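You operate a simulated robot arm through the tools that you are given. There is no shell and no other tool. Be economical: measure what you need, move in short steps, check, and stop when the job is done.

Carry out the task below with a simulated two-armed robot. There is one attempt and no reset: what you move stays moved.

JOB
Take the grey lump on the plate on trough three and put it away on the top of the head table. Fetch the red cap from the plate on trough two and set it on the plate on trough three. Put the yellow bundle on the top of the steel ledge away on the middle shelf of the fitter cart. Take the pink bag from the top of the steel ledge and put it on the top of the pump cabinet. Put the red spool from the lower shelf of the check bench on the top of the check bench. Take the glass plate from the top of the blue table and leave it on the shelf of the blue table. Turn the drag dial to 8 N. Take the brown sponge on the kit bench and put it away on the top of the trough rack. Do these in any order. Set down upright: pink bag, red spool.

It is judged by the outcome, as a careful person would: the job done as asked, and still so three seconds after it is handed in. It fails if anything else is knocked over, pushed out of place, dropped, spilled or broken. Lids that push on must go on centred and level and be pressed home; caps that screw on are set level and turned clockwise until they are tight.

ROBOT AND FRAMES
Two 7-joint arms with two-finger grippers on one trunk, on a base that drives. Base frame: it is fixed to the floor where the robot stands at the start and does not move with it; the origin is under the middle of the robot, x ahead of it, y to its left, z up. Units: mm, rad, N and s.
The left shoulder is at the start at [23, 203, 1108], the right one opposite. With the tool pointing down near the work surface each hand reaches from about 100 to 600 mm from the robot's upright axis, wherever it stands, measured 20 degrees to its own side. Places, roughly: brown sponge (5x6x13 cm) [-1900, -10200, 900]; drag dial [500, -7400, 900]; glass plate (8x5x4 cm) [800, -6800, 900]; grey lump (8x7x3 cm) [500, 0, 900]; middle shelf of the fitter cart [-2100, -5400, 300]; pink bag [750, -3000, 750]; plate on trough three (43x25 cm) [500, 140, 900]; red cap (3x3x4 cm) [500, 1700, 900]; red spool (10x10x13 cm) [-2000, -3500, 500]; shelf of the blue table [900, -6800, 400]; top of the check bench [-2100, -3100, 900]; top of the head table (30x15 cm) [280, 4160, 720]; top of the pump cabinet (57x25 cm) [500, -3320, 900]; top of the trough rack [-2100, 1100, 800]; yellow bundle (15x4x3 cm) [800, -1600, 700]. Payload 2.2 kg a hand.
Tool frame (each hand has its own): the origin (TCP) lies between the finger pads and is the grasp point; the fingertips stand 19 mm ahead of it; z points along the fingers, y is the line along which they close. The gripper opens to 116 mm. The gripper's body begins 70 mm behind the TCP.
Orientation is that of the tool frame in the base frame, as a unit quaternion [w, x, y, z]. With the fingers straight down and closing along the base's y, the tool's x points along the base's -x, its y along +y and its z along -z.

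CONTROLS
- The arms move only by the tool play_rows. It takes "left_targets", "right_targets" or both (then of equal length, played together; a hand with none holds still); each is a list of rows, each an object of numbers (a shift or turn left out is 0, a gripper value left out holds the last): "x", "y", "z": the shift along the base's x, y, z in mm; "rx", "ry", "rz": the turn, a rotation vector about the base's x, y, z in degrees; "hand": the opening, from 0 (shut) to 1 (fully open). In form: [{"x": .., "y": .., "z": .., "rx": .., "ry": .., "rz": .., "hand": ..}, ...]. A call has 1 to 12 rows; each row is the pose to reach, as a shift and turn from the pose commanded when the call began. Each row takes 0.2 s and may step no farther than 50 mm and 0.15 rad from the row before; otherwise, or with a gripper value out of range, the whole call is refused. Where a pose cannot be reached the arm comes as near as it can. A force on the tool above 40 N (or 10 N above the force at the start of the call, whichever is more), or a blocked arm, ends the call early, and 0.2 s more pass. The fingers move at their own pace and stop on an object; they squeeze with about 37 N. The grip force told is the motor's: it shows also when the fingers shut on nothing. Time passes only in rows, and 0.2 s behind the last, so rows that repeat a pose let the fingers close. The reply holds the time, the measured pose of the TCP, the force on the tool along the base axes, the opening and the grip force, in the units named above and with some noise, with the torque about the TCP (base axes, N m) and any sound that the robot's microphone picked up.
- Cameras (640 x 400 px; columns grow to the right, rows downward): "scene" is now at [128.9, 13, 1286.9]; the picture's right is [0.29, -0.96, -0.01], its down [-0.45, -0.13, -0.88] and it looks along [0.84, 0.26, -0.47] (base axes); focal length 266 px, centre (320, 200). "left" rides on the left gripper at [69, 15, -97] in its tool frame; the picture's right is [-0.21, 0.98, 0.00], its down [-0.76, -0.17, -0.63] and it looks along [-0.62, -0.14, 0.77] (tool axes); focal length 251 px, centre (320, 200). "right" rides on the right gripper at [69, -15, -97] in its tool frame; the picture's right is [0.21, 0.98, 0.00], its down [-0.76, 0.17, -0.63] and it looks along [-0.62, 0.14, 0.77] (tool axes); focal length 251 px, centre (320, 200). There is no depth. A picture from a camera that has moved, and an enlarged one, comes with that camera's place and axes in the base frame and with its lens.
- grab_frame(camera): a new picture of that camera. No time passes.
- raise_lower(by): slides the trunk up (or, below 0, down) by that many mm; the arms and the scene camera ride with it, the base frame stays. It gives what a move gives, with no picture.
- steer(legs): drives the robot by 1 to 6 legs, each [ahead, left, turn to the left] in mm, mm and rad, along the robot's own axes; the way and the turn of a leg run together, so that a leg with both is an arc; at most 1500 mm and 3.142 rad a leg. The arms and the cameras ride along, it lands a little off, and it stops where it bumps. It gives what a move gives.
- head_to(pan, tilt): turns the head with the scene camera to pan (to the left, within 1.396 rad either way) and tilt (down, from -0.506 to 1.204), counted from straight ahead of the robot. It gives what a move gives.
- inspect(camera, box): a new picture of the part [left, top, right, bottom] of that camera's present view, enlarged. No time passes.
- hand_in(): hands the job in; it is judged then, once.

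Work in short steps. Places have to be worked out from the pictures, the camera data and where the tool is seen: move nearer, look again, correct. Check each grasp and each placing, and mend what went wrong. You have 217 turns and 228 pictures in all, those below and enlarged ones among them. Open the grippers and draw the arms clear of the work before you hand the job in, unless the task says otherwise.

The tools are called after "Request:" as name(argument=value, ...) on one line, values as JSON. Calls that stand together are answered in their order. play_rows: Moves the arms, as the interface text tells. Its arguments: {"type":"object","properties":{"left_targets":{"type":"array","items":{"type":"object","properties":{"x":{"type":"number"},"y":{"type":"number"},"z":{"type":"number"},"rx":{"type":"number"},"ry":{"type":"number"},"rz":{"type":"number"},"hand":{"type":"number"}}}},"right_targets":{"type":"array","items":{"type":"object","properties":{"x":{"type":"number"},"y":{"type":"number"},"z":{"type":"number"},"rx":{"type":"number"},"ry":{"type":"number"},"rz":{"type":"number"},"hand":{"type":"number"}}}}},"required":[]} The other tools are called the same way: raise_lower (by) slides the trunk up or down; steer (legs) drives the base; head_to (pan, tilt) turns the head that bears the scene camera; grab_frame (camera) takes a picture; inspect (camera, box) takes an enlarged picture of a part of a camera's view; hand_in () hands the job in.

At the start:

```text
t: 0.0
left_position: [424.1, 275.6, 1173.5]
left_tool_rot: [0.0, 0.0, 1.0, 0.006]
left_wrist_force: [0.4, -0.2, 0.5]
left_moment: [0.0, -0.01, -0.03]
left_opening: 116.4
left_finger_force: 0.1
right_position: [454.1, -145.7, 1121.7]
right_tool_rot: [0.0, 0.0, 1.0, 0.004]
right_wrist_force: [-0.2, -0.1, -0.2]
right_moment: [0.03, -0.01, 0.02]
right_opening: 115.7
right_finger_force: 0.0
trunk travel left (down, up): [-250.0, 240.0]
robot x, y, heading: [-1.6, -4.5, 0.001]
head pan, tilt: [0.295, 0.492]
```

scene: 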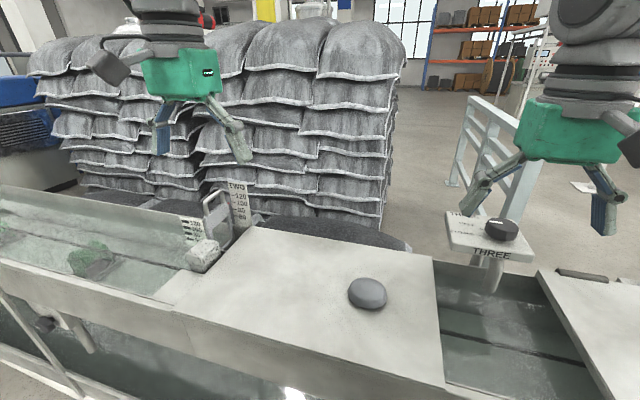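
right: 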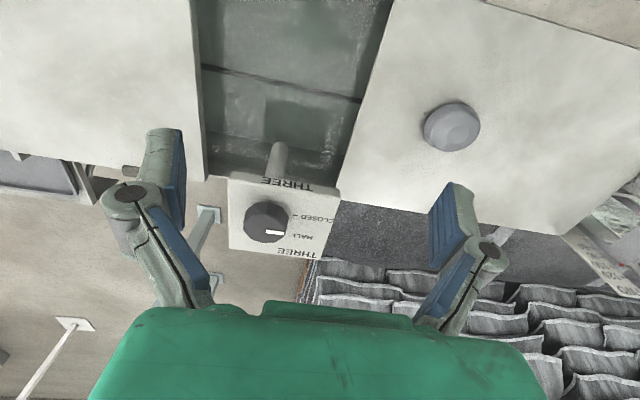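
left: 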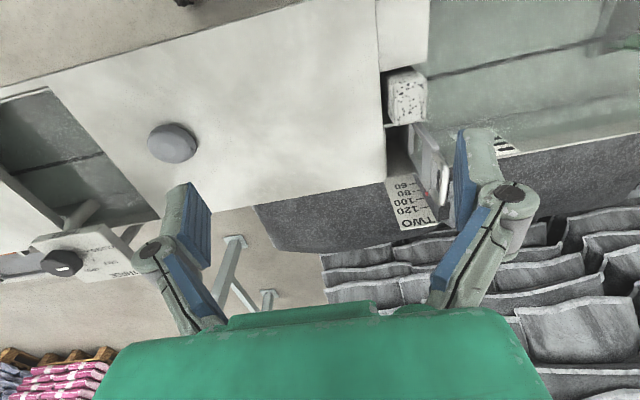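

The lump triangulates to about [478, 34, 912]. I'll bring the left hand over it and move the right hand aside.

Request:
play_rows(left_targets=[{"x": 8, "y": -35, "z": -25, "hand": 1}, {"x": 16, "y": -70, "z": -50}, {"x": 24, "y": -105, "z": -75}, {"x": 32, "y": -140, "z": -100}, {"x": 40, "y": -175, "z": -125}, {"x": 48, "y": -210, "z": -150}, {"x": 54, "y": -242, "z": -173}], right_targets=[{"y": -30}, {"y": -60}, {"y": -90}, {"y": -120}, {"y": -150}, {"y": -150}, {"y": -150}])

Request:
grab_frame(camera="left")

Request:
grab_frame(camera="scene")

```text
t: 1.6
left_position: [479.4, 40.5, 1017.9]
left_tool_rot: [0.013, -0.008, 1.0, -0.019]
left_wrist_force: [0.4, -0.3, 0.7]
left_moment: [0.01, 0.02, 0.01]
left_opening: 116.1
left_finger_force: 0.0
right_position: [455.0, -292.9, 1121.8]
right_tool_rot: [0.001, 0.001, 1.0, 0.003]
right_wrist_force: [-0.7, -0.5, 0.1]
right_moment: [0.05, 0.02, 0.02]
right_opening: 116.0
right_finger_force: 0.0
trunk travel left (down, up): [-250.0, 240.0]
robot x, y, heading: [-1.0, -3.4, -0.001]
head pan, tilt: [0.295, 0.492]
```

```text
224 pictures are left
camera left: at [408.4, 58.0, 1110.7], right [0.2, 0.98, -0.03], down [0.74, -0.13, 0.66], along [0.64, -0.15, -0.75], focal length 251 px, centre (320, 200)
```

left: 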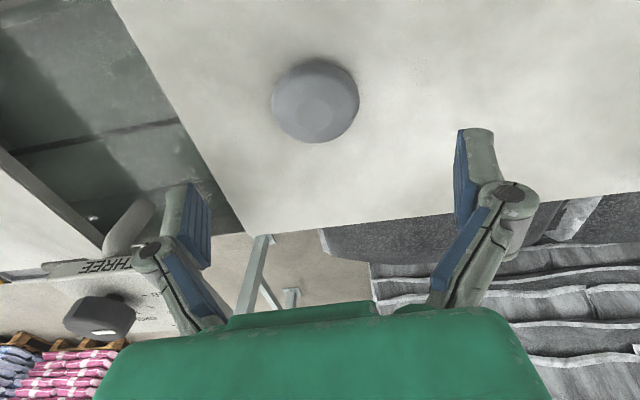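

```text
223 pictures are left
camera scene: at [131.5, 3.5, 1282.6], right [0.14, -0.99, -0.01], down [-0.51, -0.07, -0.86], along [0.85, 0.12, -0.51], focal length 266 px, centre (320, 200)
```

scene: 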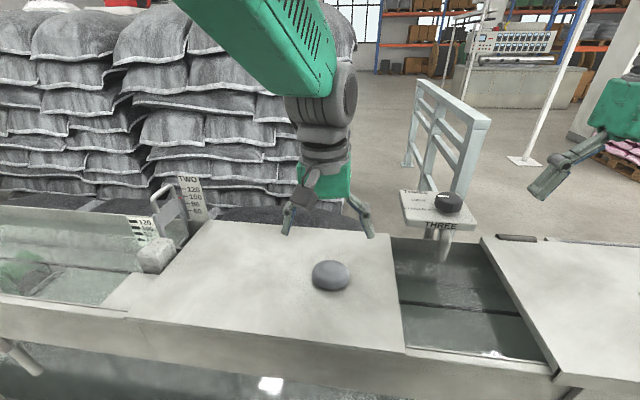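

Lump confirmed at about [478, 35]. I'll descend to grasp height and let it settle before closing.

Request:
play_rows(left_targets=[{"z": -25}, {"z": -50}, {"z": -68}, {"z": -78}, {"z": -78}])

Request:
grab_frame(camera="left")

Request:
grab_frame(camera="scene")

```text
t: 3.0
left_position: [484.6, 52.7, 947.0]
left_tool_rot: [0.016, -0.021, 0.999, -0.035]
left_wrist_force: [0.6, 1.2, -0.4]
left_moment: [-0.02, -0.01, 0.0]
left_opening: 116.1
left_finger_force: 0.0
right_position: [449.5, -282.7, 1125.6]
right_tool_rot: [0.003, 0.0, 1.0, 0.0]
right_wrist_force: [0.6, 1.0, -0.5]
right_moment: [-0.03, -0.01, 0.01]
right_opening: 116.0
right_finger_force: 0.0
trunk travel left (down, up): [-250.0, 240.0]
robot x, y, heading: [-2.0, 1.8, -0.001]
head pan, tilt: [0.295, 0.492]
stopped in row 5 (left hand): the arm was blocked; the commanded pose is now the measured one
```

```text
222 pictures are left
camera left: at [412.5, 72.1, 1039.8], right [0.17, 0.98, -0.06], down [0.74, -0.09, 0.67], along [0.65, -0.16, -0.74], focal length 251 px, centre (320, 200)
```

left: 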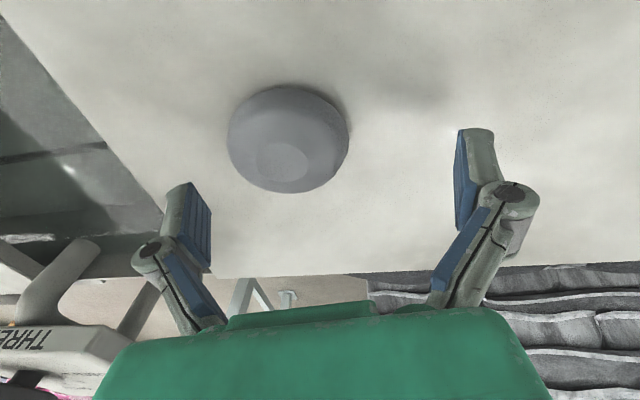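

```text
221 pictures are left
camera scene: at [129.1, 25.4, 1286.7], right [0.29, -0.96, 0.0], down [-0.45, -0.14, -0.88], along [0.84, 0.26, -0.47], focal length 266 px, centre (320, 200)
```

scene: 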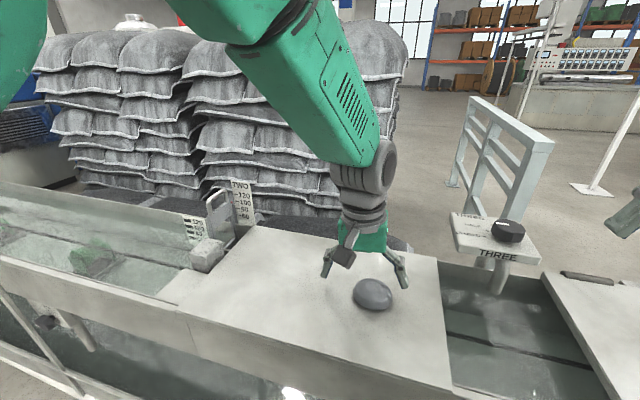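

The arm seems to crowd the robot's own head when reaching inward. I'll lift back out, then shift the base to the right so the lump lies on the left hand's side.

Request:
play_rows(left_targets=[{"z": 30, "y": 20}, {"z": 60, "y": 50}, {"z": 80, "y": 95}, {"z": 80, "y": 140}])

Request:
steer(legs=[[0, -170, 0]])

Request:
grab_frame(camera="scene")

Request:
grab_frame(camera="left")

```text
t: 4.0
left_position: [485.5, 190.8, 1024.2]
left_tool_rot: [0.016, -0.018, 0.999, -0.034]
left_wrist_force: [-0.3, 0.6, -1.1]
left_moment: [-0.07, -0.01, 0.0]
left_opening: 116.1
left_finger_force: 0.0
right_position: [452.2, -280.6, 1125.3]
right_tool_rot: [0.002, 0.001, 1.0, -0.002]
right_wrist_force: [-0.4, 1.0, -0.3]
right_moment: [-0.03, 0.02, 0.0]
right_opening: 116.0
right_finger_force: 0.1
trunk travel left (down, up): [-250.0, 240.0]
robot x, y, heading: [0.5, 1.3, -0.001]
head pan, tilt: [0.295, 0.492]
```

```text
t: 5.5
left_position: [484.7, 28.9, 1022.5]
left_tool_rot: [0.015, -0.022, 0.999, -0.037]
left_wrist_force: [-1.0, 0.7, -0.6]
left_moment: [-0.07, -0.04, 0.02]
left_opening: 116.0
left_finger_force: 0.0
right_position: [453.1, -441.5, 1129.1]
right_tool_rot: [0.002, -0.003, 1.0, -0.006]
right_wrist_force: [-0.2, 0.4, -0.1]
right_moment: [-0.03, -0.02, 0.0]
right_opening: 116.2
right_finger_force: 0.1
trunk travel left (down, up): [-250.0, 240.0]
robot x, y, heading: [3.0, -173.7, 0.001]
head pan, tilt: [0.295, 0.492]
```

```text
220 pictures are left
camera scene: at [129.6, -125.8, 1286.0], right [0.29, -0.96, 0.01], down [-0.45, -0.15, -0.88], along [0.84, 0.25, -0.48], focal length 266 px, centre (320, 200)
```

scene: 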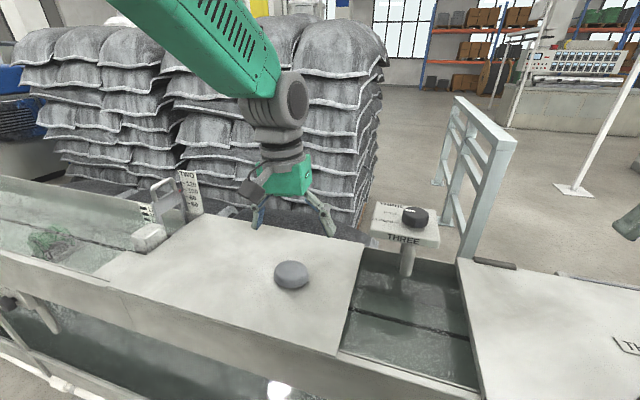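

```text
219 pictures are left
camera left: at [412.8, 48.3, 1114.8], right [0.17, 0.98, -0.07], down [0.74, -0.09, 0.66], along [0.65, -0.17, -0.74], focal length 251 px, centre (320, 200)
```

left: 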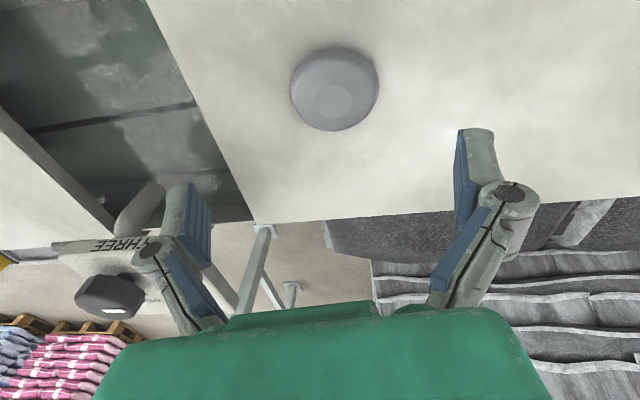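

The lump is still at about [478, 34]. I'll straighten the tool, centre it and descend.

Request:
play_rows(left_targets=[{"x": -6, "y": 5, "z": -30, "rx": 4.2, "ry": 1.7, "rz": -2.5}, {"x": -6, "y": 5, "z": -60, "rx": 4.2, "ry": 1.7, "rz": -2.5}, {"x": -6, "y": 5, "z": -85, "rx": 4.2, "ry": 1.7, "rz": -2.5}, {"x": -6, "y": 5, "z": -101, "rx": 4.2, "ry": 1.7, "rz": -2.5}, {"x": -6, "y": 5, "z": -101, "rx": 4.2, "ry": 1.7, "rz": -2.5}])

Request:
grab_frame(camera="left")

```text
t: 6.7
left_position: [476.6, 1.1, 929.4]
left_tool_rot: [0.002, 0.002, 1.0, 0.015]
left_wrist_force: [0.3, -1.1, -0.4]
left_moment: [0.07, 0.04, 0.0]
left_opening: 115.7
left_finger_force: 0.1
right_position: [448.7, -479.4, 1121.1]
right_tool_rot: [0.003, 0.0, 1.0, 0.009]
right_wrist_force: [-0.8, -0.1, 0.2]
right_moment: [0.07, -0.02, -0.01]
right_opening: 115.9
right_finger_force: 0.0
trunk travel left (down, up): [-250.0, 240.0]
robot x, y, heading: [-0.8, -177.8, 0.007]
head pan, tilt: [0.295, 0.492]
```

```text
218 pictures are left
camera left: at [406.5, 14.3, 1024.4], right [0.22, 0.98, 0.03], down [0.75, -0.19, 0.63], along [0.62, -0.12, -0.78], focal length 251 px, centre (320, 200)
```

left: 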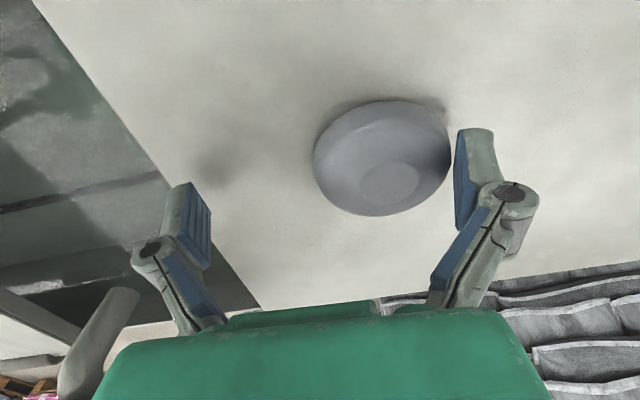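

The body was still settling, so the hand ended 33 mm off in y. I'll shift +y and drop slightly.

Request:
play_rows(left_targets=[{"y": 17}, {"y": 32}, {"y": 32, "x": 1}, {"y": 32, "x": 1, "z": -6}])

Request:
grab_frame(camera="left")

```text
t: 7.7
left_position: [477.9, 52.1, 920.2]
left_tool_rot: [0.001, 0.001, 1.0, 0.007]
left_wrist_force: [0.8, 0.1, -0.7]
left_moment: [-0.03, -0.01, -0.01]
left_opening: 116.1
left_finger_force: 0.0
right_position: [450.9, -458.0, 1124.6]
right_tool_rot: [0.003, -0.002, 1.0, 0.002]
right_wrist_force: [-1.3, -0.2, -1.4]
right_moment: [0.01, -0.02, 0.0]
right_opening: 115.9
right_finger_force: 0.2
trunk travel left (down, up): [-250.0, 240.0]
robot x, y, heading: [-1.5, -174.2, -0.001]
head pan, tilt: [0.295, 0.492]
```

```text
217 pictures are left
camera left: at [408.2, 66.4, 1014.7], right [0.22, 0.98, 0.01], down [0.75, -0.18, 0.63], along [0.62, -0.13, -0.77], focal length 251 px, centre (320, 200)
```

left: 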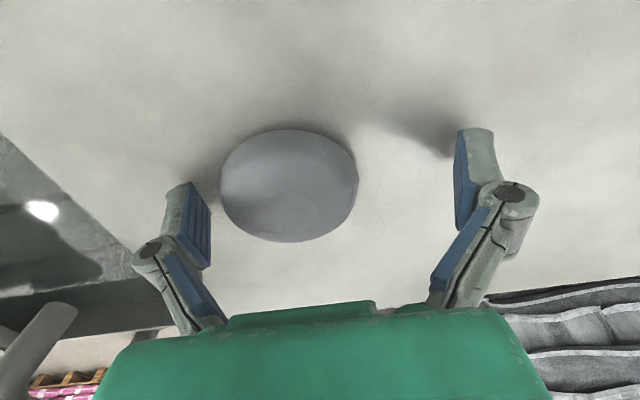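

The body rocks on its base after driving; I'll wait about a second for it to damp.

Request:
play_rows(left_targets=[{}, {}, {}, {}, {}, {}])

Request:
grab_frame(camera="left")

```text
t: 9.1
left_position: [477.4, 37.3, 922.0]
left_tool_rot: [0.002, 0.002, 1.0, 0.013]
left_wrist_force: [0.2, -0.9, 0.9]
left_moment: [0.06, 0.03, -0.01]
left_opening: 115.9
left_finger_force: 0.1
right_position: [449.3, -473.9, 1121.8]
right_tool_rot: [0.003, -0.002, 1.0, 0.008]
right_wrist_force: [-0.8, -1.2, 0.0]
right_moment: [0.04, -0.01, 0.0]
right_opening: 115.9
right_finger_force: 0.0
trunk travel left (down, up): [-250.0, 240.0]
robot x, y, heading: [2.6, -174.9, 0.001]
head pan, tilt: [0.295, 0.492]
```

```text
216 pictures are left
camera left: at [408.2, 51.2, 1017.5], right [0.22, 0.98, 0.03], down [0.75, -0.18, 0.63], along [0.62, -0.12, -0.77], focal length 251 px, centre (320, 200)
```

left: 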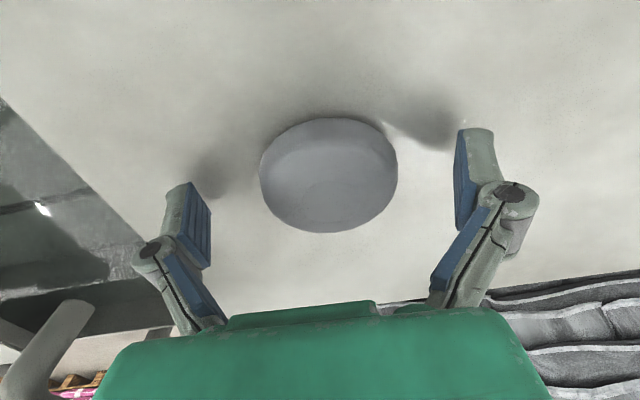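

The lump is centred between the fingers. Lower a touch and close.

Request:
play_rows(left_targets=[{"z": -4}, {"z": -4, "hand": 0.3}, {"z": -4, "hand": 0.3}, {"z": -4, "hand": 0.3}, {"z": 20, "hand": 0.3}, {"z": 60, "hand": 0.3}])

Request:
grab_frame(camera="left")

```text
t: 9.6
left_position: [477.7, 58.9, 925.2]
left_tool_rot: [0.014, 0.001, 1.0, -0.006]
left_wrist_force: [2.9, 2.4, 47.2]
left_moment: [1.81, 0.44, 0.45]
left_opening: 66.0
left_finger_force: 44.8
right_position: [442.4, -440.4, 1132.4]
right_tool_rot: [0.006, -0.004, 1.0, -0.005]
right_wrist_force: [-0.4, -0.6, -0.3]
right_moment: [-0.05, 0.06, -0.01]
right_opening: 115.9
right_finger_force: 0.0
trunk travel left (down, up): [-250.0, 240.0]
robot x, y, heading: [-1.8, -171.8, -0.001]
head pan, tilt: [0.295, 0.492]
stopped in row 2 (left hand): the force on the tool passed its limit at 74 N (the readings are from after the stop); the commanded pose is now the measured one
```

```text
215 pictures are left
camera left: at [405.7, 76.7, 1017.8], right [0.22, 0.98, 0.0], down [0.74, -0.16, 0.66], along [0.64, -0.15, -0.75], focal length 251 px, centre (320, 200)
```

left: 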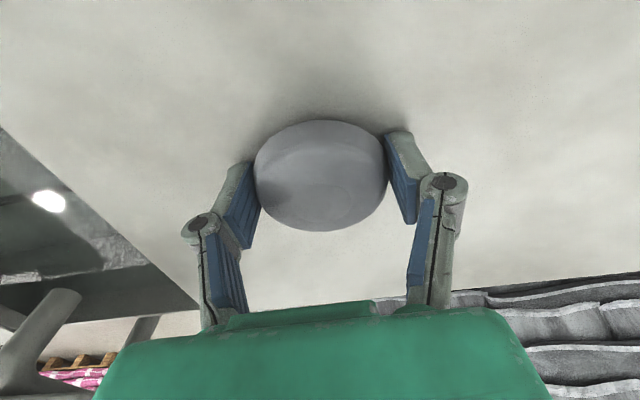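

It's gripped at 66 mm, but the fingertips press the plate. I'll ease up and lift.

Request:
play_rows(left_targets=[{"z": 8}, {"z": 20}, {"z": 50}, {"z": 90}, {"z": 120}])

Request:
grab_frame(camera="left")

```text
t: 10.8
left_position: [477.8, 48.8, 1042.0]
left_tool_rot: [0.008, 0.001, 1.0, -0.001]
left_wrist_force: [0.5, -0.2, 0.6]
left_moment: [0.02, -0.02, 0.0]
left_opening: 66.9
left_finger_force: 36.4
right_position: [446.6, -450.9, 1126.9]
right_tool_rot: [0.005, -0.002, 1.0, -0.001]
right_wrist_force: [-0.4, -0.6, 0.2]
right_moment: [-0.01, -0.01, -0.01]
right_opening: 115.9
right_finger_force: 0.0
trunk travel left (down, up): [-250.0, 240.0]
robot x, y, heading: [0.8, -174.3, 0.002]
head pan, tilt: [0.295, 0.492]
```

```text
214 pictures are left
camera left: at [407.2, 65.3, 1135.9], right [0.22, 0.98, 0.0], down [0.75, -0.17, 0.64], along [0.63, -0.14, -0.77], focal length 251 px, centre (320, 200)
```

left: 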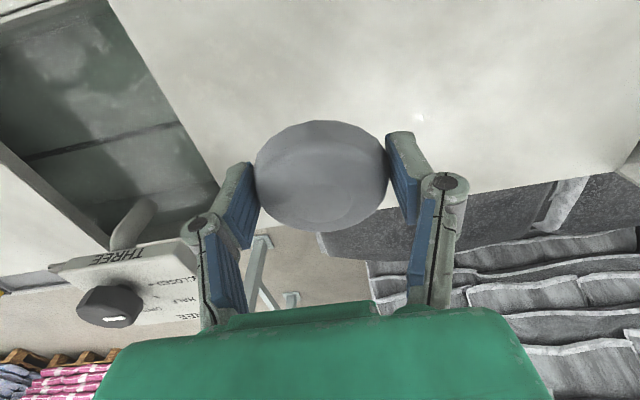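

The lump is held. I'll look left along the drive path before driving.

Request:
head_to(pan=1.35, tilt=0.3)

Request:
grab_frame(camera="scene")

```text
t: 12.1
left_position: [476.7, 52.3, 1041.3]
left_tool_rot: [0.007, 0.002, 1.0, -0.001]
left_wrist_force: [-0.5, 0.0, 0.0]
left_moment: [-0.02, 0.03, -0.03]
left_opening: 67.2
left_finger_force: 37.2
right_position: [447.3, -448.4, 1127.8]
right_tool_rot: [0.004, -0.002, 1.0, -0.002]
right_wrist_force: [0.5, -0.6, -0.6]
right_moment: [-0.01, 0.01, -0.01]
right_opening: 116.1
right_finger_force: 0.0
trunk travel left (down, up): [-250.0, 240.0]
robot x, y, heading: [-0.2, -170.9, -0.0]
head pan, tilt: [1.349, 0.3]
```

```text
213 pictures are left
camera scene: at [63.2, -79.5, 1304.6], right [0.98, -0.22, 0.0], down [-0.07, -0.29, -0.96], along [0.21, 0.93, -0.3], focal length 266 px, centre (320, 200)
```

scene: 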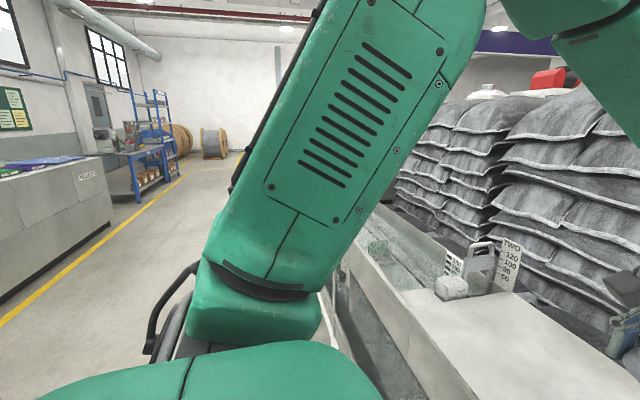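

The aisle is open to the left. I'll tuck the left hand in higher, then drive left towards trough two.

Request:
play_rows(left_targets=[{"x": -25, "y": 30, "z": 20}, {"x": -50, "y": 55, "z": 50}, {"x": -80, "y": 80, "z": 80}, {"x": -110, "y": 100, "z": 100}, {"x": -130, "y": 120, "z": 110}], right_targets=[{"x": -20, "y": 20}, {"x": -50, "y": 50}, {"x": -80, "y": 80}, {"x": -110, "y": 100}, {"x": -120, "y": 120}])

Request:
steer(legs=[[0, 1300, 0], [0, 300, 0]])

Request:
grab_frame(camera="scene")

Request:
grab_frame(camera="left")

```text
t: 13.3
left_position: [422.8, 114.6, 1099.3]
left_tool_rot: [0.007, 0.001, 1.0, -0.002]
left_wrist_force: [0.3, 0.7, -0.3]
left_moment: [0.01, 0.03, 0.01]
left_opening: 67.4
left_finger_force: 36.6
left hand out of reach, approached as far as the arm can: row 3, 4, 5
right_position: [325.9, -327.2, 1128.3]
right_tool_rot: [0.005, -0.003, 1.0, -0.002]
right_wrist_force: [-0.3, 0.7, -0.7]
right_moment: [-0.01, 0.02, 0.02]
right_opening: 116.1
right_finger_force: 0.0
trunk travel left (down, up): [-250.0, 240.0]
robot x, y, heading: [-1.5, -170.0, 0.001]
head pan, tilt: [1.349, 0.3]
```

```text
t: 21.6
left_position: [443.9, 1686.8, 1105.5]
left_tool_rot: [0.008, 0.016, 1.0, 0.011]
left_wrist_force: [-0.5, -0.9, -0.7]
left_moment: [0.12, -0.03, -0.01]
left_opening: 67.0
left_finger_force: 37.2
right_position: [338.2, 1247.5, 1125.3]
right_tool_rot: [0.005, 0.011, 1.0, 0.012]
right_wrist_force: [0.1, -0.3, -0.3]
right_moment: [0.15, 0.03, -0.04]
right_opening: 116.0
right_finger_force: 0.0
trunk travel left (down, up): [-250.0, 240.0]
robot x, y, heading: [14.8, 1441.8, -0.026]
head pan, tilt: [1.349, 0.3]
```

```text
212 pictures are left
camera scene: at [79.6, 1498.7, 1306.8], right [0.97, -0.24, -0.01], down [-0.07, -0.26, -0.96], along [0.23, 0.94, -0.27], focal length 266 px, centre (320, 200)
```

scene: 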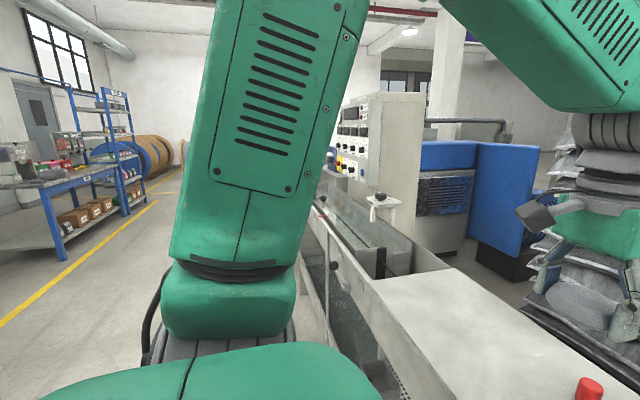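

```text
211 pictures are left
camera left: at [375.0, 1702.7, 1199.8], right [0.24, 0.97, 0.03], down [0.74, -0.2, 0.64], along [0.63, -0.14, -0.77], focal length 251 px, centre (320, 200)
```

left: 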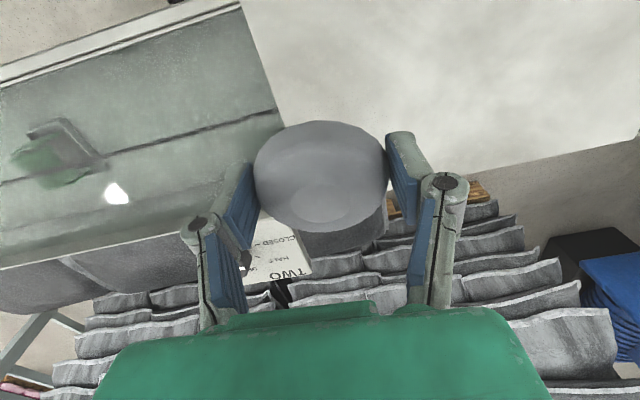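

The cap sits near [550, 1706]. First I carry on with the lump towards the head table, keeping slightly back from the flume.

Request:
steer(legs=[[-60, 1300, 0.026]])

Request:
grab_frame(camera="scene")

Request:
head_to(pan=0.9, tilt=0.5)

Request:
grab_frame(camera="scene")

```text
t: 28.1
left_position: [408.1, 3023.8, 1096.3]
left_tool_rot: [0.008, 0.013, 1.0, -0.005]
left_wrist_force: [0.1, 0.2, -0.6]
left_moment: [-0.02, 0.0, 0.0]
left_opening: 66.9
left_finger_force: 37.0
right_position: [302.5, 2585.3, 1130.2]
right_tool_rot: [0.004, 0.007, 1.0, -0.004]
right_wrist_force: [-0.4, 1.0, -0.5]
right_moment: [-0.05, -0.02, 0.01]
right_opening: 116.1
right_finger_force: 0.0
trunk travel left (down, up): [-250.0, 240.0]
robot x, y, heading: [-16.7, 2745.6, -0.019]
head pan, tilt: [1.349, 0.3]
```

```text
210 pictures are left
camera scene: at [45.7, 2858.7, 1302.2], right [0.97, -0.24, 0.0], down [-0.07, -0.31, -0.95], along [0.22, 0.92, -0.32], focal length 266 px, centre (320, 200)
```

scene: 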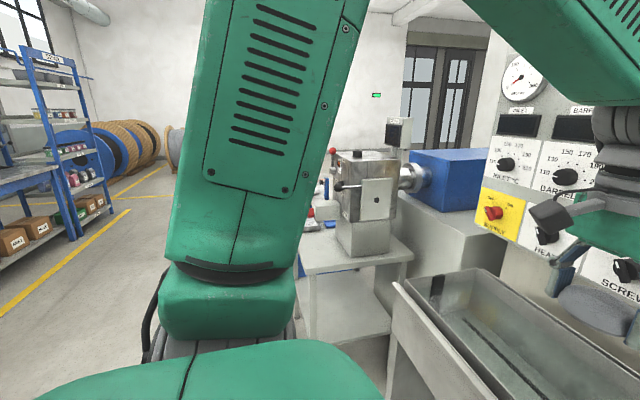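

```text
t: 29.0
left_position: [403.6, 2995.6, 1104.8]
left_tool_rot: [0.009, 0.013, 1.0, 0.009]
left_wrist_force: [0.1, 0.0, -0.2]
left_moment: [0.04, 0.02, 0.0]
left_opening: 67.0
left_finger_force: 36.9
right_position: [298.8, 2558.1, 1127.2]
right_tool_rot: [0.005, 0.008, 1.0, 0.008]
right_wrist_force: [0.2, -0.8, -0.4]
right_moment: [0.0, 0.01, 0.02]
right_opening: 115.9
right_finger_force: 0.1
trunk travel left (down, up): [-250.0, 240.0]
robot x, y, heading: [-18.7, 2745.0, -0.018]
head pan, tilt: [0.901, 0.499]
```

```text
209 pictures are left
camera scene: at [80.4, 2825.5, 1285.1], right [0.77, -0.63, 0.01], down [-0.31, -0.38, -0.87], along [0.55, 0.67, -0.49], focal length 266 px, centre (320, 200)
```

scene: 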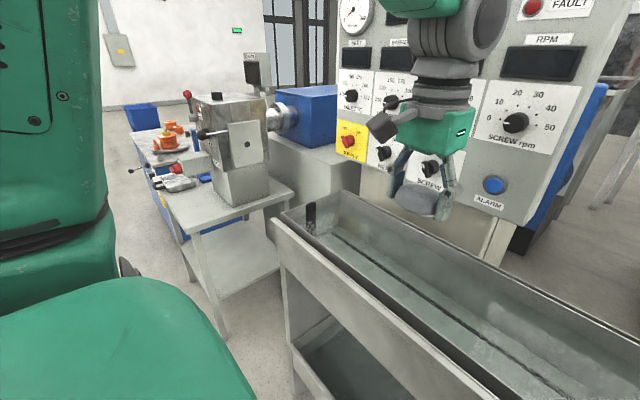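

The head table starts around y≈3680, from x≈200 outwards. I'll back off first, then drive left alongside it.

Request:
steer(legs=[[-190, 0, 0.018], [0, 850, 0]])

Request:
head_to(pan=0.5, tilt=0.6)

Request:
grab_frame(camera="scene")

```text
t: 34.8
left_position: [218.8, 3907.2, 1095.5]
left_tool_rot: [0.008, 0.008, 1.0, -0.011]
left_wrist_force: [0.3, 1.8, -0.2]
left_moment: [-0.14, -0.02, -0.02]
left_opening: 66.8
left_finger_force: 36.6
right_position: [117.1, 3468.9, 1132.6]
right_tool_rot: [0.007, 0.003, 1.0, -0.01]
right_wrist_force: [0.4, 1.0, -0.3]
right_moment: [-0.1, -0.03, 0.02]
right_opening: 116.2
right_finger_force: 0.0
trunk travel left (down, up): [-250.0, 240.0]
robot x, y, heading: [-201.2, 3614.4, -0.013]
head pan, tilt: [0.901, 0.499]
```

```text
t: 35.6
left_position: [217.8, 3920.6, 1094.0]
left_tool_rot: [0.008, 0.006, 1.0, -0.015]
left_wrist_force: [-0.6, 0.8, -0.9]
left_moment: [-0.13, -0.05, 0.01]
left_opening: 66.9
left_finger_force: 36.8
right_position: [116.9, 3484.0, 1132.6]
right_tool_rot: [0.007, 0.002, 1.0, -0.014]
right_wrist_force: [0.6, 0.5, -0.3]
right_moment: [-0.09, 0.02, 0.01]
right_opening: 115.9
right_finger_force: 0.1
trunk travel left (down, up): [-250.0, 240.0]
robot x, y, heading: [-200.1, 3618.4, -0.008]
head pan, tilt: [0.499, 0.6]
```

```text
208 pictures are left
camera scene: at [-81.6, 3681.5, 1276.2], right [0.47, -0.88, 0.01], down [-0.5, -0.28, -0.82], along [0.73, 0.38, -0.57], focal length 266 px, centre (320, 200)
```

scene: 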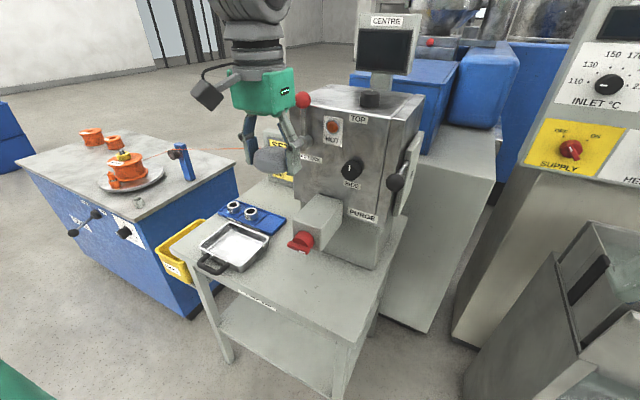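

The near free part of the head table top looks to be around [285, 3900]. I'll inspect how far the top extends around [280, 4160].

Request:
inspect(camera="scene", box=[140, 160, 420, 400])

```text
1.67 times, centred on (280, 280) of scene
camera zoom: at [-81.6, 3681.5, 1276.2], right [0.47, -0.88, 0.01], down [-0.5, -0.28, -0.82], along [0.73, 0.38, -0.57], focal length 444 px, centre (387, 67)
```

zoom: 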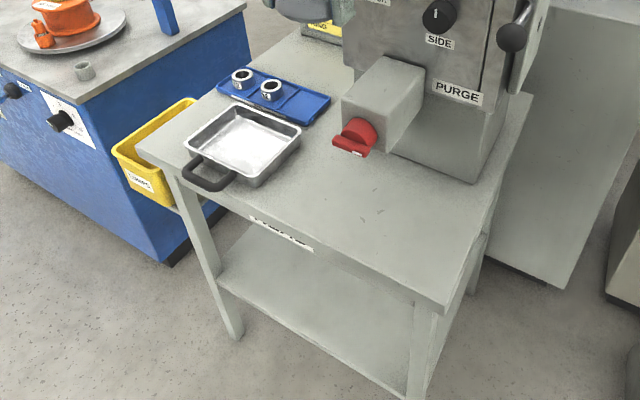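

The top spans about x 205–400, y 3745–4305, with a tray at y 4080–4250. I'll set the lump just to the right of the tray, at about [265, 4028]. Drive 250 mm further left.

Request:
steer(legs=[[0, 250, 0.01]])

Request:
play_rows(left_targets=[{}, {}, {}, {}, {}, {}, {}])

Request:
grab_frame(camera="left")

Request:
grab_frame(camera="scene")

```text
t: 37.5
left_position: [215.4, 4176.8, 1095.5]
left_tool_rot: [0.009, 0.002, 1.0, -0.014]
left_wrist_force: [0.2, 0.2, 0.0]
left_moment: [-0.15, -0.01, 0.0]
left_opening: 67.0
left_finger_force: 37.0
right_position: [117.6, 3736.6, 1134.2]
right_tool_rot: [0.007, -0.004, 1.0, -0.012]
right_wrist_force: [-0.1, 0.4, -0.1]
right_moment: [-0.07, -0.01, 0.02]
right_opening: 116.2
right_finger_force: 0.0
trunk travel left (down, up): [-250.0, 240.0]
robot x, y, heading: [-198.2, 3874.6, -0.002]
head pan, tilt: [0.499, 0.6]
```

```text
t: 39.3
left_position: [211.9, 4161.5, 1102.3]
left_tool_rot: [0.008, -0.001, 1.0, -0.005]
left_wrist_force: [0.5, 0.2, 0.6]
left_moment: [-0.02, -0.04, -0.01]
left_opening: 66.9
left_finger_force: 36.9
right_position: [115.5, 3721.2, 1130.7]
right_tool_rot: [0.009, -0.006, 1.0, -0.004]
right_wrist_force: [-0.9, -0.4, -0.5]
right_moment: [0.0, -0.05, 0.03]
right_opening: 116.1
right_finger_force: 0.1
trunk travel left (down, up): [-250.0, 240.0]
robot x, y, heading: [-201.5, 3880.4, 0.003]
head pan, tilt: [0.499, 0.6]
stopped in row 7 (left hand): the arm was blocked; the commanded pose is now the measured one
```

```text
206 pictures are left
camera left: at [141.3, 4177.0, 1195.6], right [0.21, 0.98, 0.0], down [0.75, -0.16, 0.65], along [0.63, -0.14, -0.76], focal length 251 px, centre (320, 200)
```

left: 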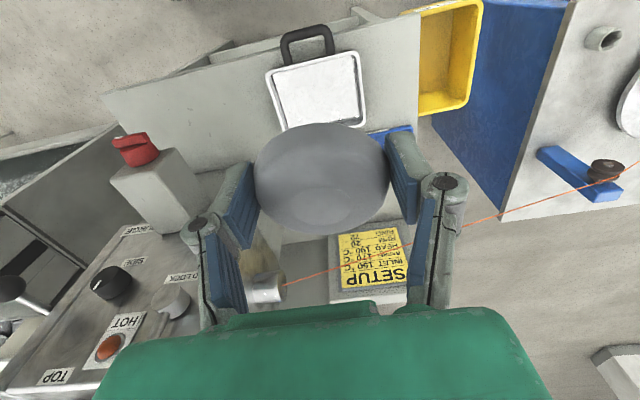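

```text
205 pictures are left
camera scene: at [-81.6, 3939.2, 1276.3], right [0.48, -0.88, 0.01], down [-0.5, -0.28, -0.82], along [0.72, 0.39, -0.57], focal length 266 px, centre (320, 200)
```

scene: 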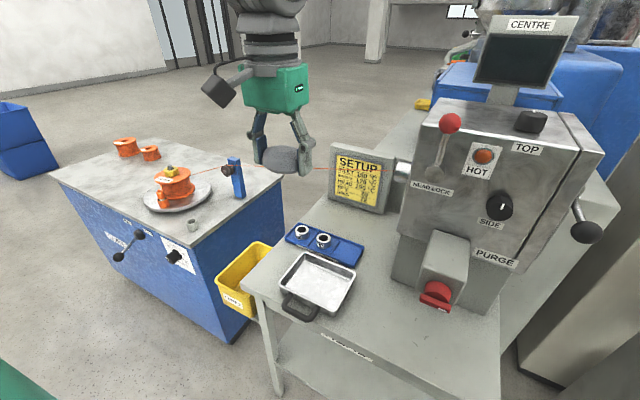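

The red purge handle works out at about [250, 3900, 896], so I'll turn the gripper 90° for better clearance beside both handle and tray. I move above [265, 4022] while rotating.

Request:
play_rows(left_targets=[{"x": 4, "y": -11, "rz": -7.5}, {"x": 8, "y": -22, "rz": -15}, {"x": 13, "y": -34, "rz": -22.5}, {"x": 17, "y": -46, "rz": -30}, {"x": 22, "y": -58, "rz": -37.5}, {"x": 26, "y": -70, "rz": -45}, {"x": 31, "y": -82, "rz": -52.5}, {"x": 35, "y": -94, "rz": -60}, {"x": 40, "y": -106, "rz": -67.5}, {"x": 44, "y": -117, "rz": -75}, {"x": 49, "y": -128, "rz": -82.5}, {"x": 53, "y": -139, "rz": -90}])

Request:
grab_frame(camera="left")

Request:
grab_frame(camera="scene")

```text
t: 41.9
left_position: [265.8, 4011.9, 1102.0]
left_tool_rot: [0.002, 0.708, 0.706, -0.008]
left_wrist_force: [-0.7, -0.2, 0.4]
left_moment: [0.01, -0.03, -0.01]
left_opening: 67.0
left_finger_force: 37.0
right_position: [116.2, 3710.4, 1128.7]
right_tool_rot: [0.007, -0.006, 1.0, 0.001]
right_wrist_force: [-0.3, -0.6, -0.2]
right_moment: [-0.01, 0.01, 0.03]
right_opening: 116.3
right_finger_force: 0.1
trunk travel left (down, up): [-250.0, 240.0]
robot x, y, heading: [-204.5, 3878.5, 0.006]
head pan, tilt: [0.499, 0.6]
```

```text
204 pictures are left
camera left: at [281.4, 4082.2, 1196.0], right [0.98, -0.22, 0.0], down [-0.16, -0.75, 0.64], along [-0.14, -0.63, -0.77], focal length 251 px, centre (320, 200)
```

left: 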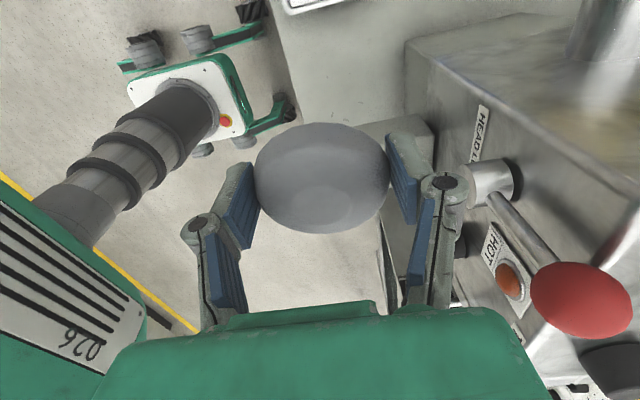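

```text
203 pictures are left
camera scene: at [-80.1, 3927.6, 1276.6], right [0.48, -0.88, 0.0], down [-0.5, -0.27, -0.82], along [0.72, 0.39, -0.57], focal length 266 px, centre (320, 200)
```

scene: 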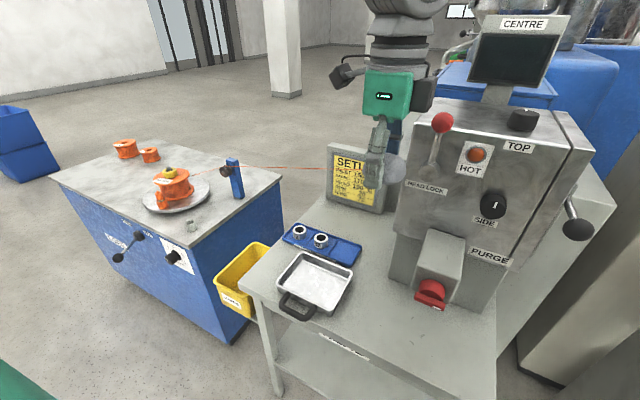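

The gripper is clear of the lever and handle. I'll descend vertically to just above the table.

Request:
play_rows(left_targets=[{"y": 8, "z": -40}, {"y": 8, "z": -80}, {"y": 8, "z": -120}, {"y": 8, "z": -160}, {"y": 8, "z": -200}, {"y": 8, "z": -240}, {"y": 8, "z": -280}, {"y": 8, "z": -310}, {"y": 8, "z": -310}, {"y": 8, "z": -310}])

Request:
grab_frame(camera="left")

Request:
grab_frame(camera="scene")

```text
t: 44.1
left_position: [267.7, 4041.0, 788.7]
left_tool_rot: [0.009, 0.705, 0.709, -0.014]
left_wrist_force: [-0.1, 1.3, -0.6]
left_moment: [-0.08, 0.0, 0.04]
left_opening: 66.8
left_finger_force: 36.6
right_position: [115.5, 3736.0, 1132.0]
right_tool_rot: [0.01, -0.006, 1.0, -0.009]
right_wrist_force: [0.6, 0.3, 0.4]
right_moment: [-0.05, 0.04, -0.02]
right_opening: 116.1
right_finger_force: 0.1
trunk travel left (down, up): [-250.0, 240.0]
robot x, y, heading: [-201.9, 3884.1, 0.005]
head pan, tilt: [0.499, 0.6]
```

```text
202 pictures are left
camera left: at [283.2, 4113.9, 881.6], right [0.98, -0.21, 0.0], down [-0.16, -0.74, 0.66], along [-0.14, -0.64, -0.75], focal length 251 px, centre (320, 200)
```

left: 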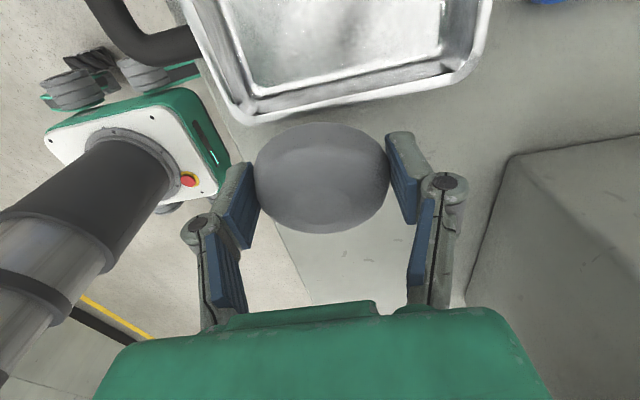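

```text
201 pictures are left
camera scene: at [-79.5, 3934.7, 1276.6], right [0.48, -0.88, 0.0], down [-0.5, -0.28, -0.82], along [0.72, 0.39, -0.57], focal length 266 px, centre (320, 200)
```

scene: 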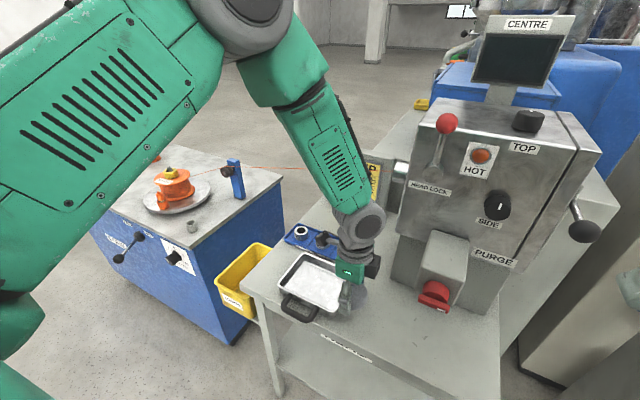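

Tray edge is at y≈4067. I'll shift to y≈4016 and let the sway damp before the final lowering.

Request:
play_rows(left_targets=[{"y": -14}, {"y": -14}, {"y": -14}, {"y": -14}, {"y": -14}, {"y": -14}, {"y": -14}, {"y": -14, "z": -15}, {"y": -14, "z": -30}, {"y": -14, "z": -38}])

Request:
grab_frame(camera="left")

```text
t: 46.3
left_position: [265.2, 3994.0, 758.1]
left_tool_rot: [-0.001, 0.707, 0.707, -0.002]
left_wrist_force: [-0.2, -1.3, 0.1]
left_moment: [0.06, 0.05, -0.02]
left_opening: 66.6
left_finger_force: 37.1
right_position: [116.1, 3692.4, 1128.3]
right_tool_rot: [0.011, -0.004, 1.0, 0.009]
right_wrist_force: [0.4, 0.0, 1.1]
right_moment: [0.06, 0.04, -0.01]
right_opening: 116.0
right_finger_force: 0.0
trunk travel left (down, up): [-250.0, 240.0]
robot x, y, heading: [-200.5, 3873.8, -0.0]
head pan, tilt: [0.499, 0.6]
```

```text
200 pictures are left
camera left: at [281.9, 4064.0, 852.5], right [0.98, -0.21, 0.0], down [-0.16, -0.76, 0.63], along [-0.14, -0.62, -0.77], focal length 251 px, centre (320, 200)
```

left: 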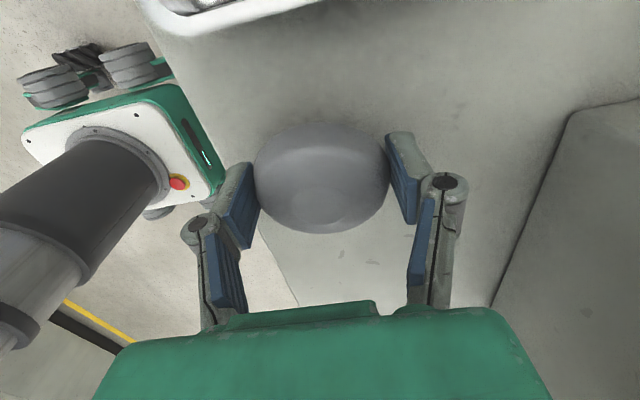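

Sway is still about ±20 mm. I'll wait longer to see how it damps.

Request:
play_rows(left_targets=[{}, {}, {}, {}, {}, {}, {}, {}, {}, {}, {}, {}])

Request:
play_rows(left_targets=[{}, {}, {}])

Request:
play_rows(left_targets=[{}])

Request:
play_rows(left_targets=[{}])

```text
t: 48.9
left_position: [266.7, 3998.9, 757.1]
left_tool_rot: [0.0, 0.707, 0.707, -0.004]
left_wrist_force: [0.8, -1.5, 0.1]
left_moment: [0.12, 0.0, -0.01]
left_opening: 66.9
left_finger_force: 37.3
right_position: [116.1, 3699.9, 1129.0]
right_tool_rot: [0.01, -0.004, 1.0, 0.007]
right_wrist_force: [-1.0, -1.0, 1.2]
right_moment: [0.08, 0.0, -0.02]
right_opening: 115.9
right_finger_force: 0.1
trunk travel left (down, up): [-250.0, 240.0]
robot x, y, heading: [-196.5, 3873.9, -0.002]
head pan, tilt: [0.499, 0.6]
```

```text
t: 49.7
left_position: [265.8, 3999.1, 756.9]
left_tool_rot: [0.0, 0.707, 0.707, -0.004]
left_wrist_force: [0.5, -1.1, -0.3]
left_moment: [0.06, 0.01, 0.02]
left_opening: 67.0
left_finger_force: 37.3
right_position: [115.3, 3699.5, 1129.5]
right_tool_rot: [0.009, -0.004, 1.0, 0.006]
right_wrist_force: [0.7, -0.3, 1.1]
right_moment: [0.14, 0.03, 0.04]
right_opening: 115.8
right_finger_force: 0.1
trunk travel left (down, up): [-250.0, 240.0]
robot x, y, heading: [-199.2, 3877.0, 0.002]
head pan, tilt: [0.499, 0.6]
```

```text
t: 50.1
left_position: [266.1, 4025.6, 753.0]
left_tool_rot: [0.008, 0.706, 0.708, -0.013]
left_wrist_force: [0.2, 1.8, 0.2]
left_moment: [-0.06, 0.02, 0.01]
left_opening: 66.7
left_finger_force: 37.0
right_position: [117.2, 3733.4, 1131.5]
right_tool_rot: [0.01, -0.007, 1.0, -0.007]
right_wrist_force: [0.1, 0.1, -0.4]
right_moment: [0.0, 0.06, 0.0]
right_opening: 115.9
right_finger_force: 0.2
trunk travel left (down, up): [-250.0, 240.0]
robot x, y, heading: [-200.1, 3886.1, -0.002]
head pan, tilt: [0.499, 0.6]
```

```text
t: 50.5
left_position: [266.3, 4000.4, 756.9]
left_tool_rot: [0.001, 0.707, 0.707, -0.004]
left_wrist_force: [-0.4, 0.0, -0.7]
left_moment: [0.01, -0.03, -0.01]
left_opening: 67.1
left_finger_force: 37.0
right_position: [115.2, 3700.6, 1128.5]
right_tool_rot: [0.011, -0.004, 1.0, 0.006]
right_wrist_force: [0.8, 0.3, -0.5]
right_moment: [0.0, -0.05, -0.02]
right_opening: 115.8
right_finger_force: 0.1
trunk travel left (down, up): [-250.0, 240.0]
robot x, y, heading: [-199.5, 3874.4, -0.004]
head pan, tilt: [0.499, 0.6]
```

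The body rocks with a ~0.8 s period, damping slowly. Waiting is cheap, so I'll wait about 10 s.

Request:
play_rows(left_targets=[{}, {}, {}, {}, {}, {}, {}, {}, {}, {}, {}, {}])

Request:
play_rows(left_targets=[{}, {}, {}, {}, {}, {}, {}, {}, {}, {}, {}, {}])

Request:
play_rows(left_targets=[{}, {}, {}, {}, {}, {}, {}, {}, {}, {}, {}, {}])

Request:
play_rows(left_targets=[{}])

Request:
play_rows(left_targets=[{}])

```text
t: 53.1
left_position: [265.2, 4004.1, 756.7]
left_tool_rot: [0.002, 0.706, 0.708, -0.006]
left_wrist_force: [0.3, -0.6, 0.0]
left_moment: [0.07, 0.0, 0.0]
left_opening: 66.8
left_finger_force: 37.7
right_position: [117.7, 3705.7, 1127.6]
right_tool_rot: [0.01, -0.004, 1.0, 0.002]
right_wrist_force: [-0.4, -1.2, 0.2]
right_moment: [0.05, 0.04, 0.02]
right_opening: 115.9
right_finger_force: 0.0
trunk travel left (down, up): [-250.0, 240.0]
robot x, y, heading: [-197.5, 3878.5, 0.002]
head pan, tilt: [0.499, 0.6]
```

```text
t: 55.7
left_position: [266.2, 4008.7, 755.9]
left_tool_rot: [0.004, 0.707, 0.708, -0.007]
left_wrist_force: [0.0, -0.2, 0.0]
left_moment: [0.04, -0.03, 0.0]
left_opening: 66.8
left_finger_force: 36.5
right_position: [115.8, 3712.1, 1130.4]
right_tool_rot: [0.01, -0.004, 1.0, 0.002]
right_wrist_force: [-0.1, -0.4, -0.2]
right_moment: [0.05, 0.02, 0.01]
right_opening: 116.2
right_finger_force: 0.1
trunk travel left (down, up): [-250.0, 240.0]
robot x, y, heading: [-200.2, 3877.8, -0.0]
head pan, tilt: [0.499, 0.6]
```

```text
t: 58.3
left_position: [266.2, 4011.1, 754.8]
left_tool_rot: [0.004, 0.706, 0.708, -0.009]
left_wrist_force: [0.3, 0.1, -1.1]
left_moment: [0.02, -0.01, 0.0]
left_opening: 66.9
left_finger_force: 37.7
right_position: [116.7, 3716.3, 1129.3]
right_tool_rot: [0.01, -0.005, 1.0, -0.001]
right_wrist_force: [0.5, 0.2, -0.7]
right_moment: [-0.02, 0.03, 0.01]
right_opening: 116.1
right_finger_force: 0.0
trunk travel left (down, up): [-250.0, 240.0]
robot x, y, heading: [-196.8, 3878.8, 0.0]
head pan, tilt: [0.499, 0.6]
```

```text
t: 58.7
left_position: [266.2, 4012.0, 755.6]
left_tool_rot: [0.006, 0.706, 0.708, -0.008]
left_wrist_force: [0.1, 0.0, -1.3]
left_moment: [-0.02, -0.01, 0.03]
left_opening: 66.8
left_finger_force: 36.7
right_position: [117.0, 3715.3, 1130.1]
right_tool_rot: [0.01, -0.005, 1.0, -0.001]
right_wrist_force: [0.6, 0.5, -0.6]
right_moment: [-0.01, 0.02, -0.01]
right_opening: 116.0
right_finger_force: 0.1
trunk travel left (down, up): [-250.0, 240.0]
robot x, y, heading: [-198.0, 3875.5, -0.0]
head pan, tilt: [0.499, 0.6]
```

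```text
t: 59.1
left_position: [265.6, 4012.3, 756.1]
left_tool_rot: [0.005, 0.706, 0.708, -0.008]
left_wrist_force: [-0.2, -1.5, -0.3]
left_moment: [-0.02, 0.02, -0.03]
left_opening: 66.6
left_finger_force: 36.6
right_position: [116.0, 3715.4, 1130.2]
right_tool_rot: [0.009, -0.005, 1.0, -0.001]
right_wrist_force: [-0.4, -1.2, -0.3]
right_moment: [-0.03, 0.04, 0.03]
right_opening: 116.0
right_finger_force: 0.1
trunk travel left (down, up): [-250.0, 240.0]
robot x, y, heading: [-197.2, 3881.1, -0.001]
head pan, tilt: [0.499, 0.6]
```

Settled now at y≈4012. Lower slowly to contact.

Request:
play_rows(left_targets=[{"z": -4}, {"z": -7}, {"z": -10}, {"z": -12}, {"z": -13}, {"z": -13}])

Request:
grab_frame(camera="left")

```text
t: 60.5
left_position: [264.5, 4011.8, 740.2]
left_tool_rot: [0.004, 0.706, 0.708, -0.008]
left_wrist_force: [-0.2, 0.2, -1.3]
left_moment: [-0.03, 0.05, -0.01]
left_opening: 66.6
left_finger_force: 36.6
right_position: [116.6, 3716.4, 1129.8]
right_tool_rot: [0.01, -0.005, 1.0, -0.002]
right_wrist_force: [0.6, 0.0, 0.8]
right_moment: [0.01, 0.02, -0.03]
right_opening: 115.9
right_finger_force: 0.2
trunk travel left (down, up): [-250.0, 240.0]
robot x, y, heading: [-198.2, 3881.5, -0.002]
head pan, tilt: [0.499, 0.6]
```

```text
199 pictures are left
camera left: at [281.3, 4082.2, 835.3], right [0.98, -0.21, 0.0], down [-0.16, -0.75, 0.65], along [-0.14, -0.63, -0.76], focal length 251 px, centre (320, 200)
```

left: 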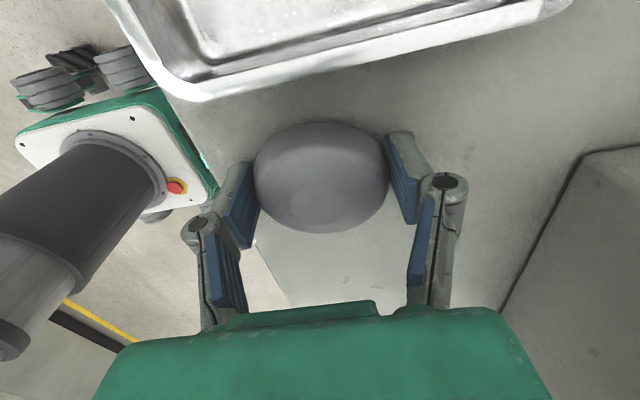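

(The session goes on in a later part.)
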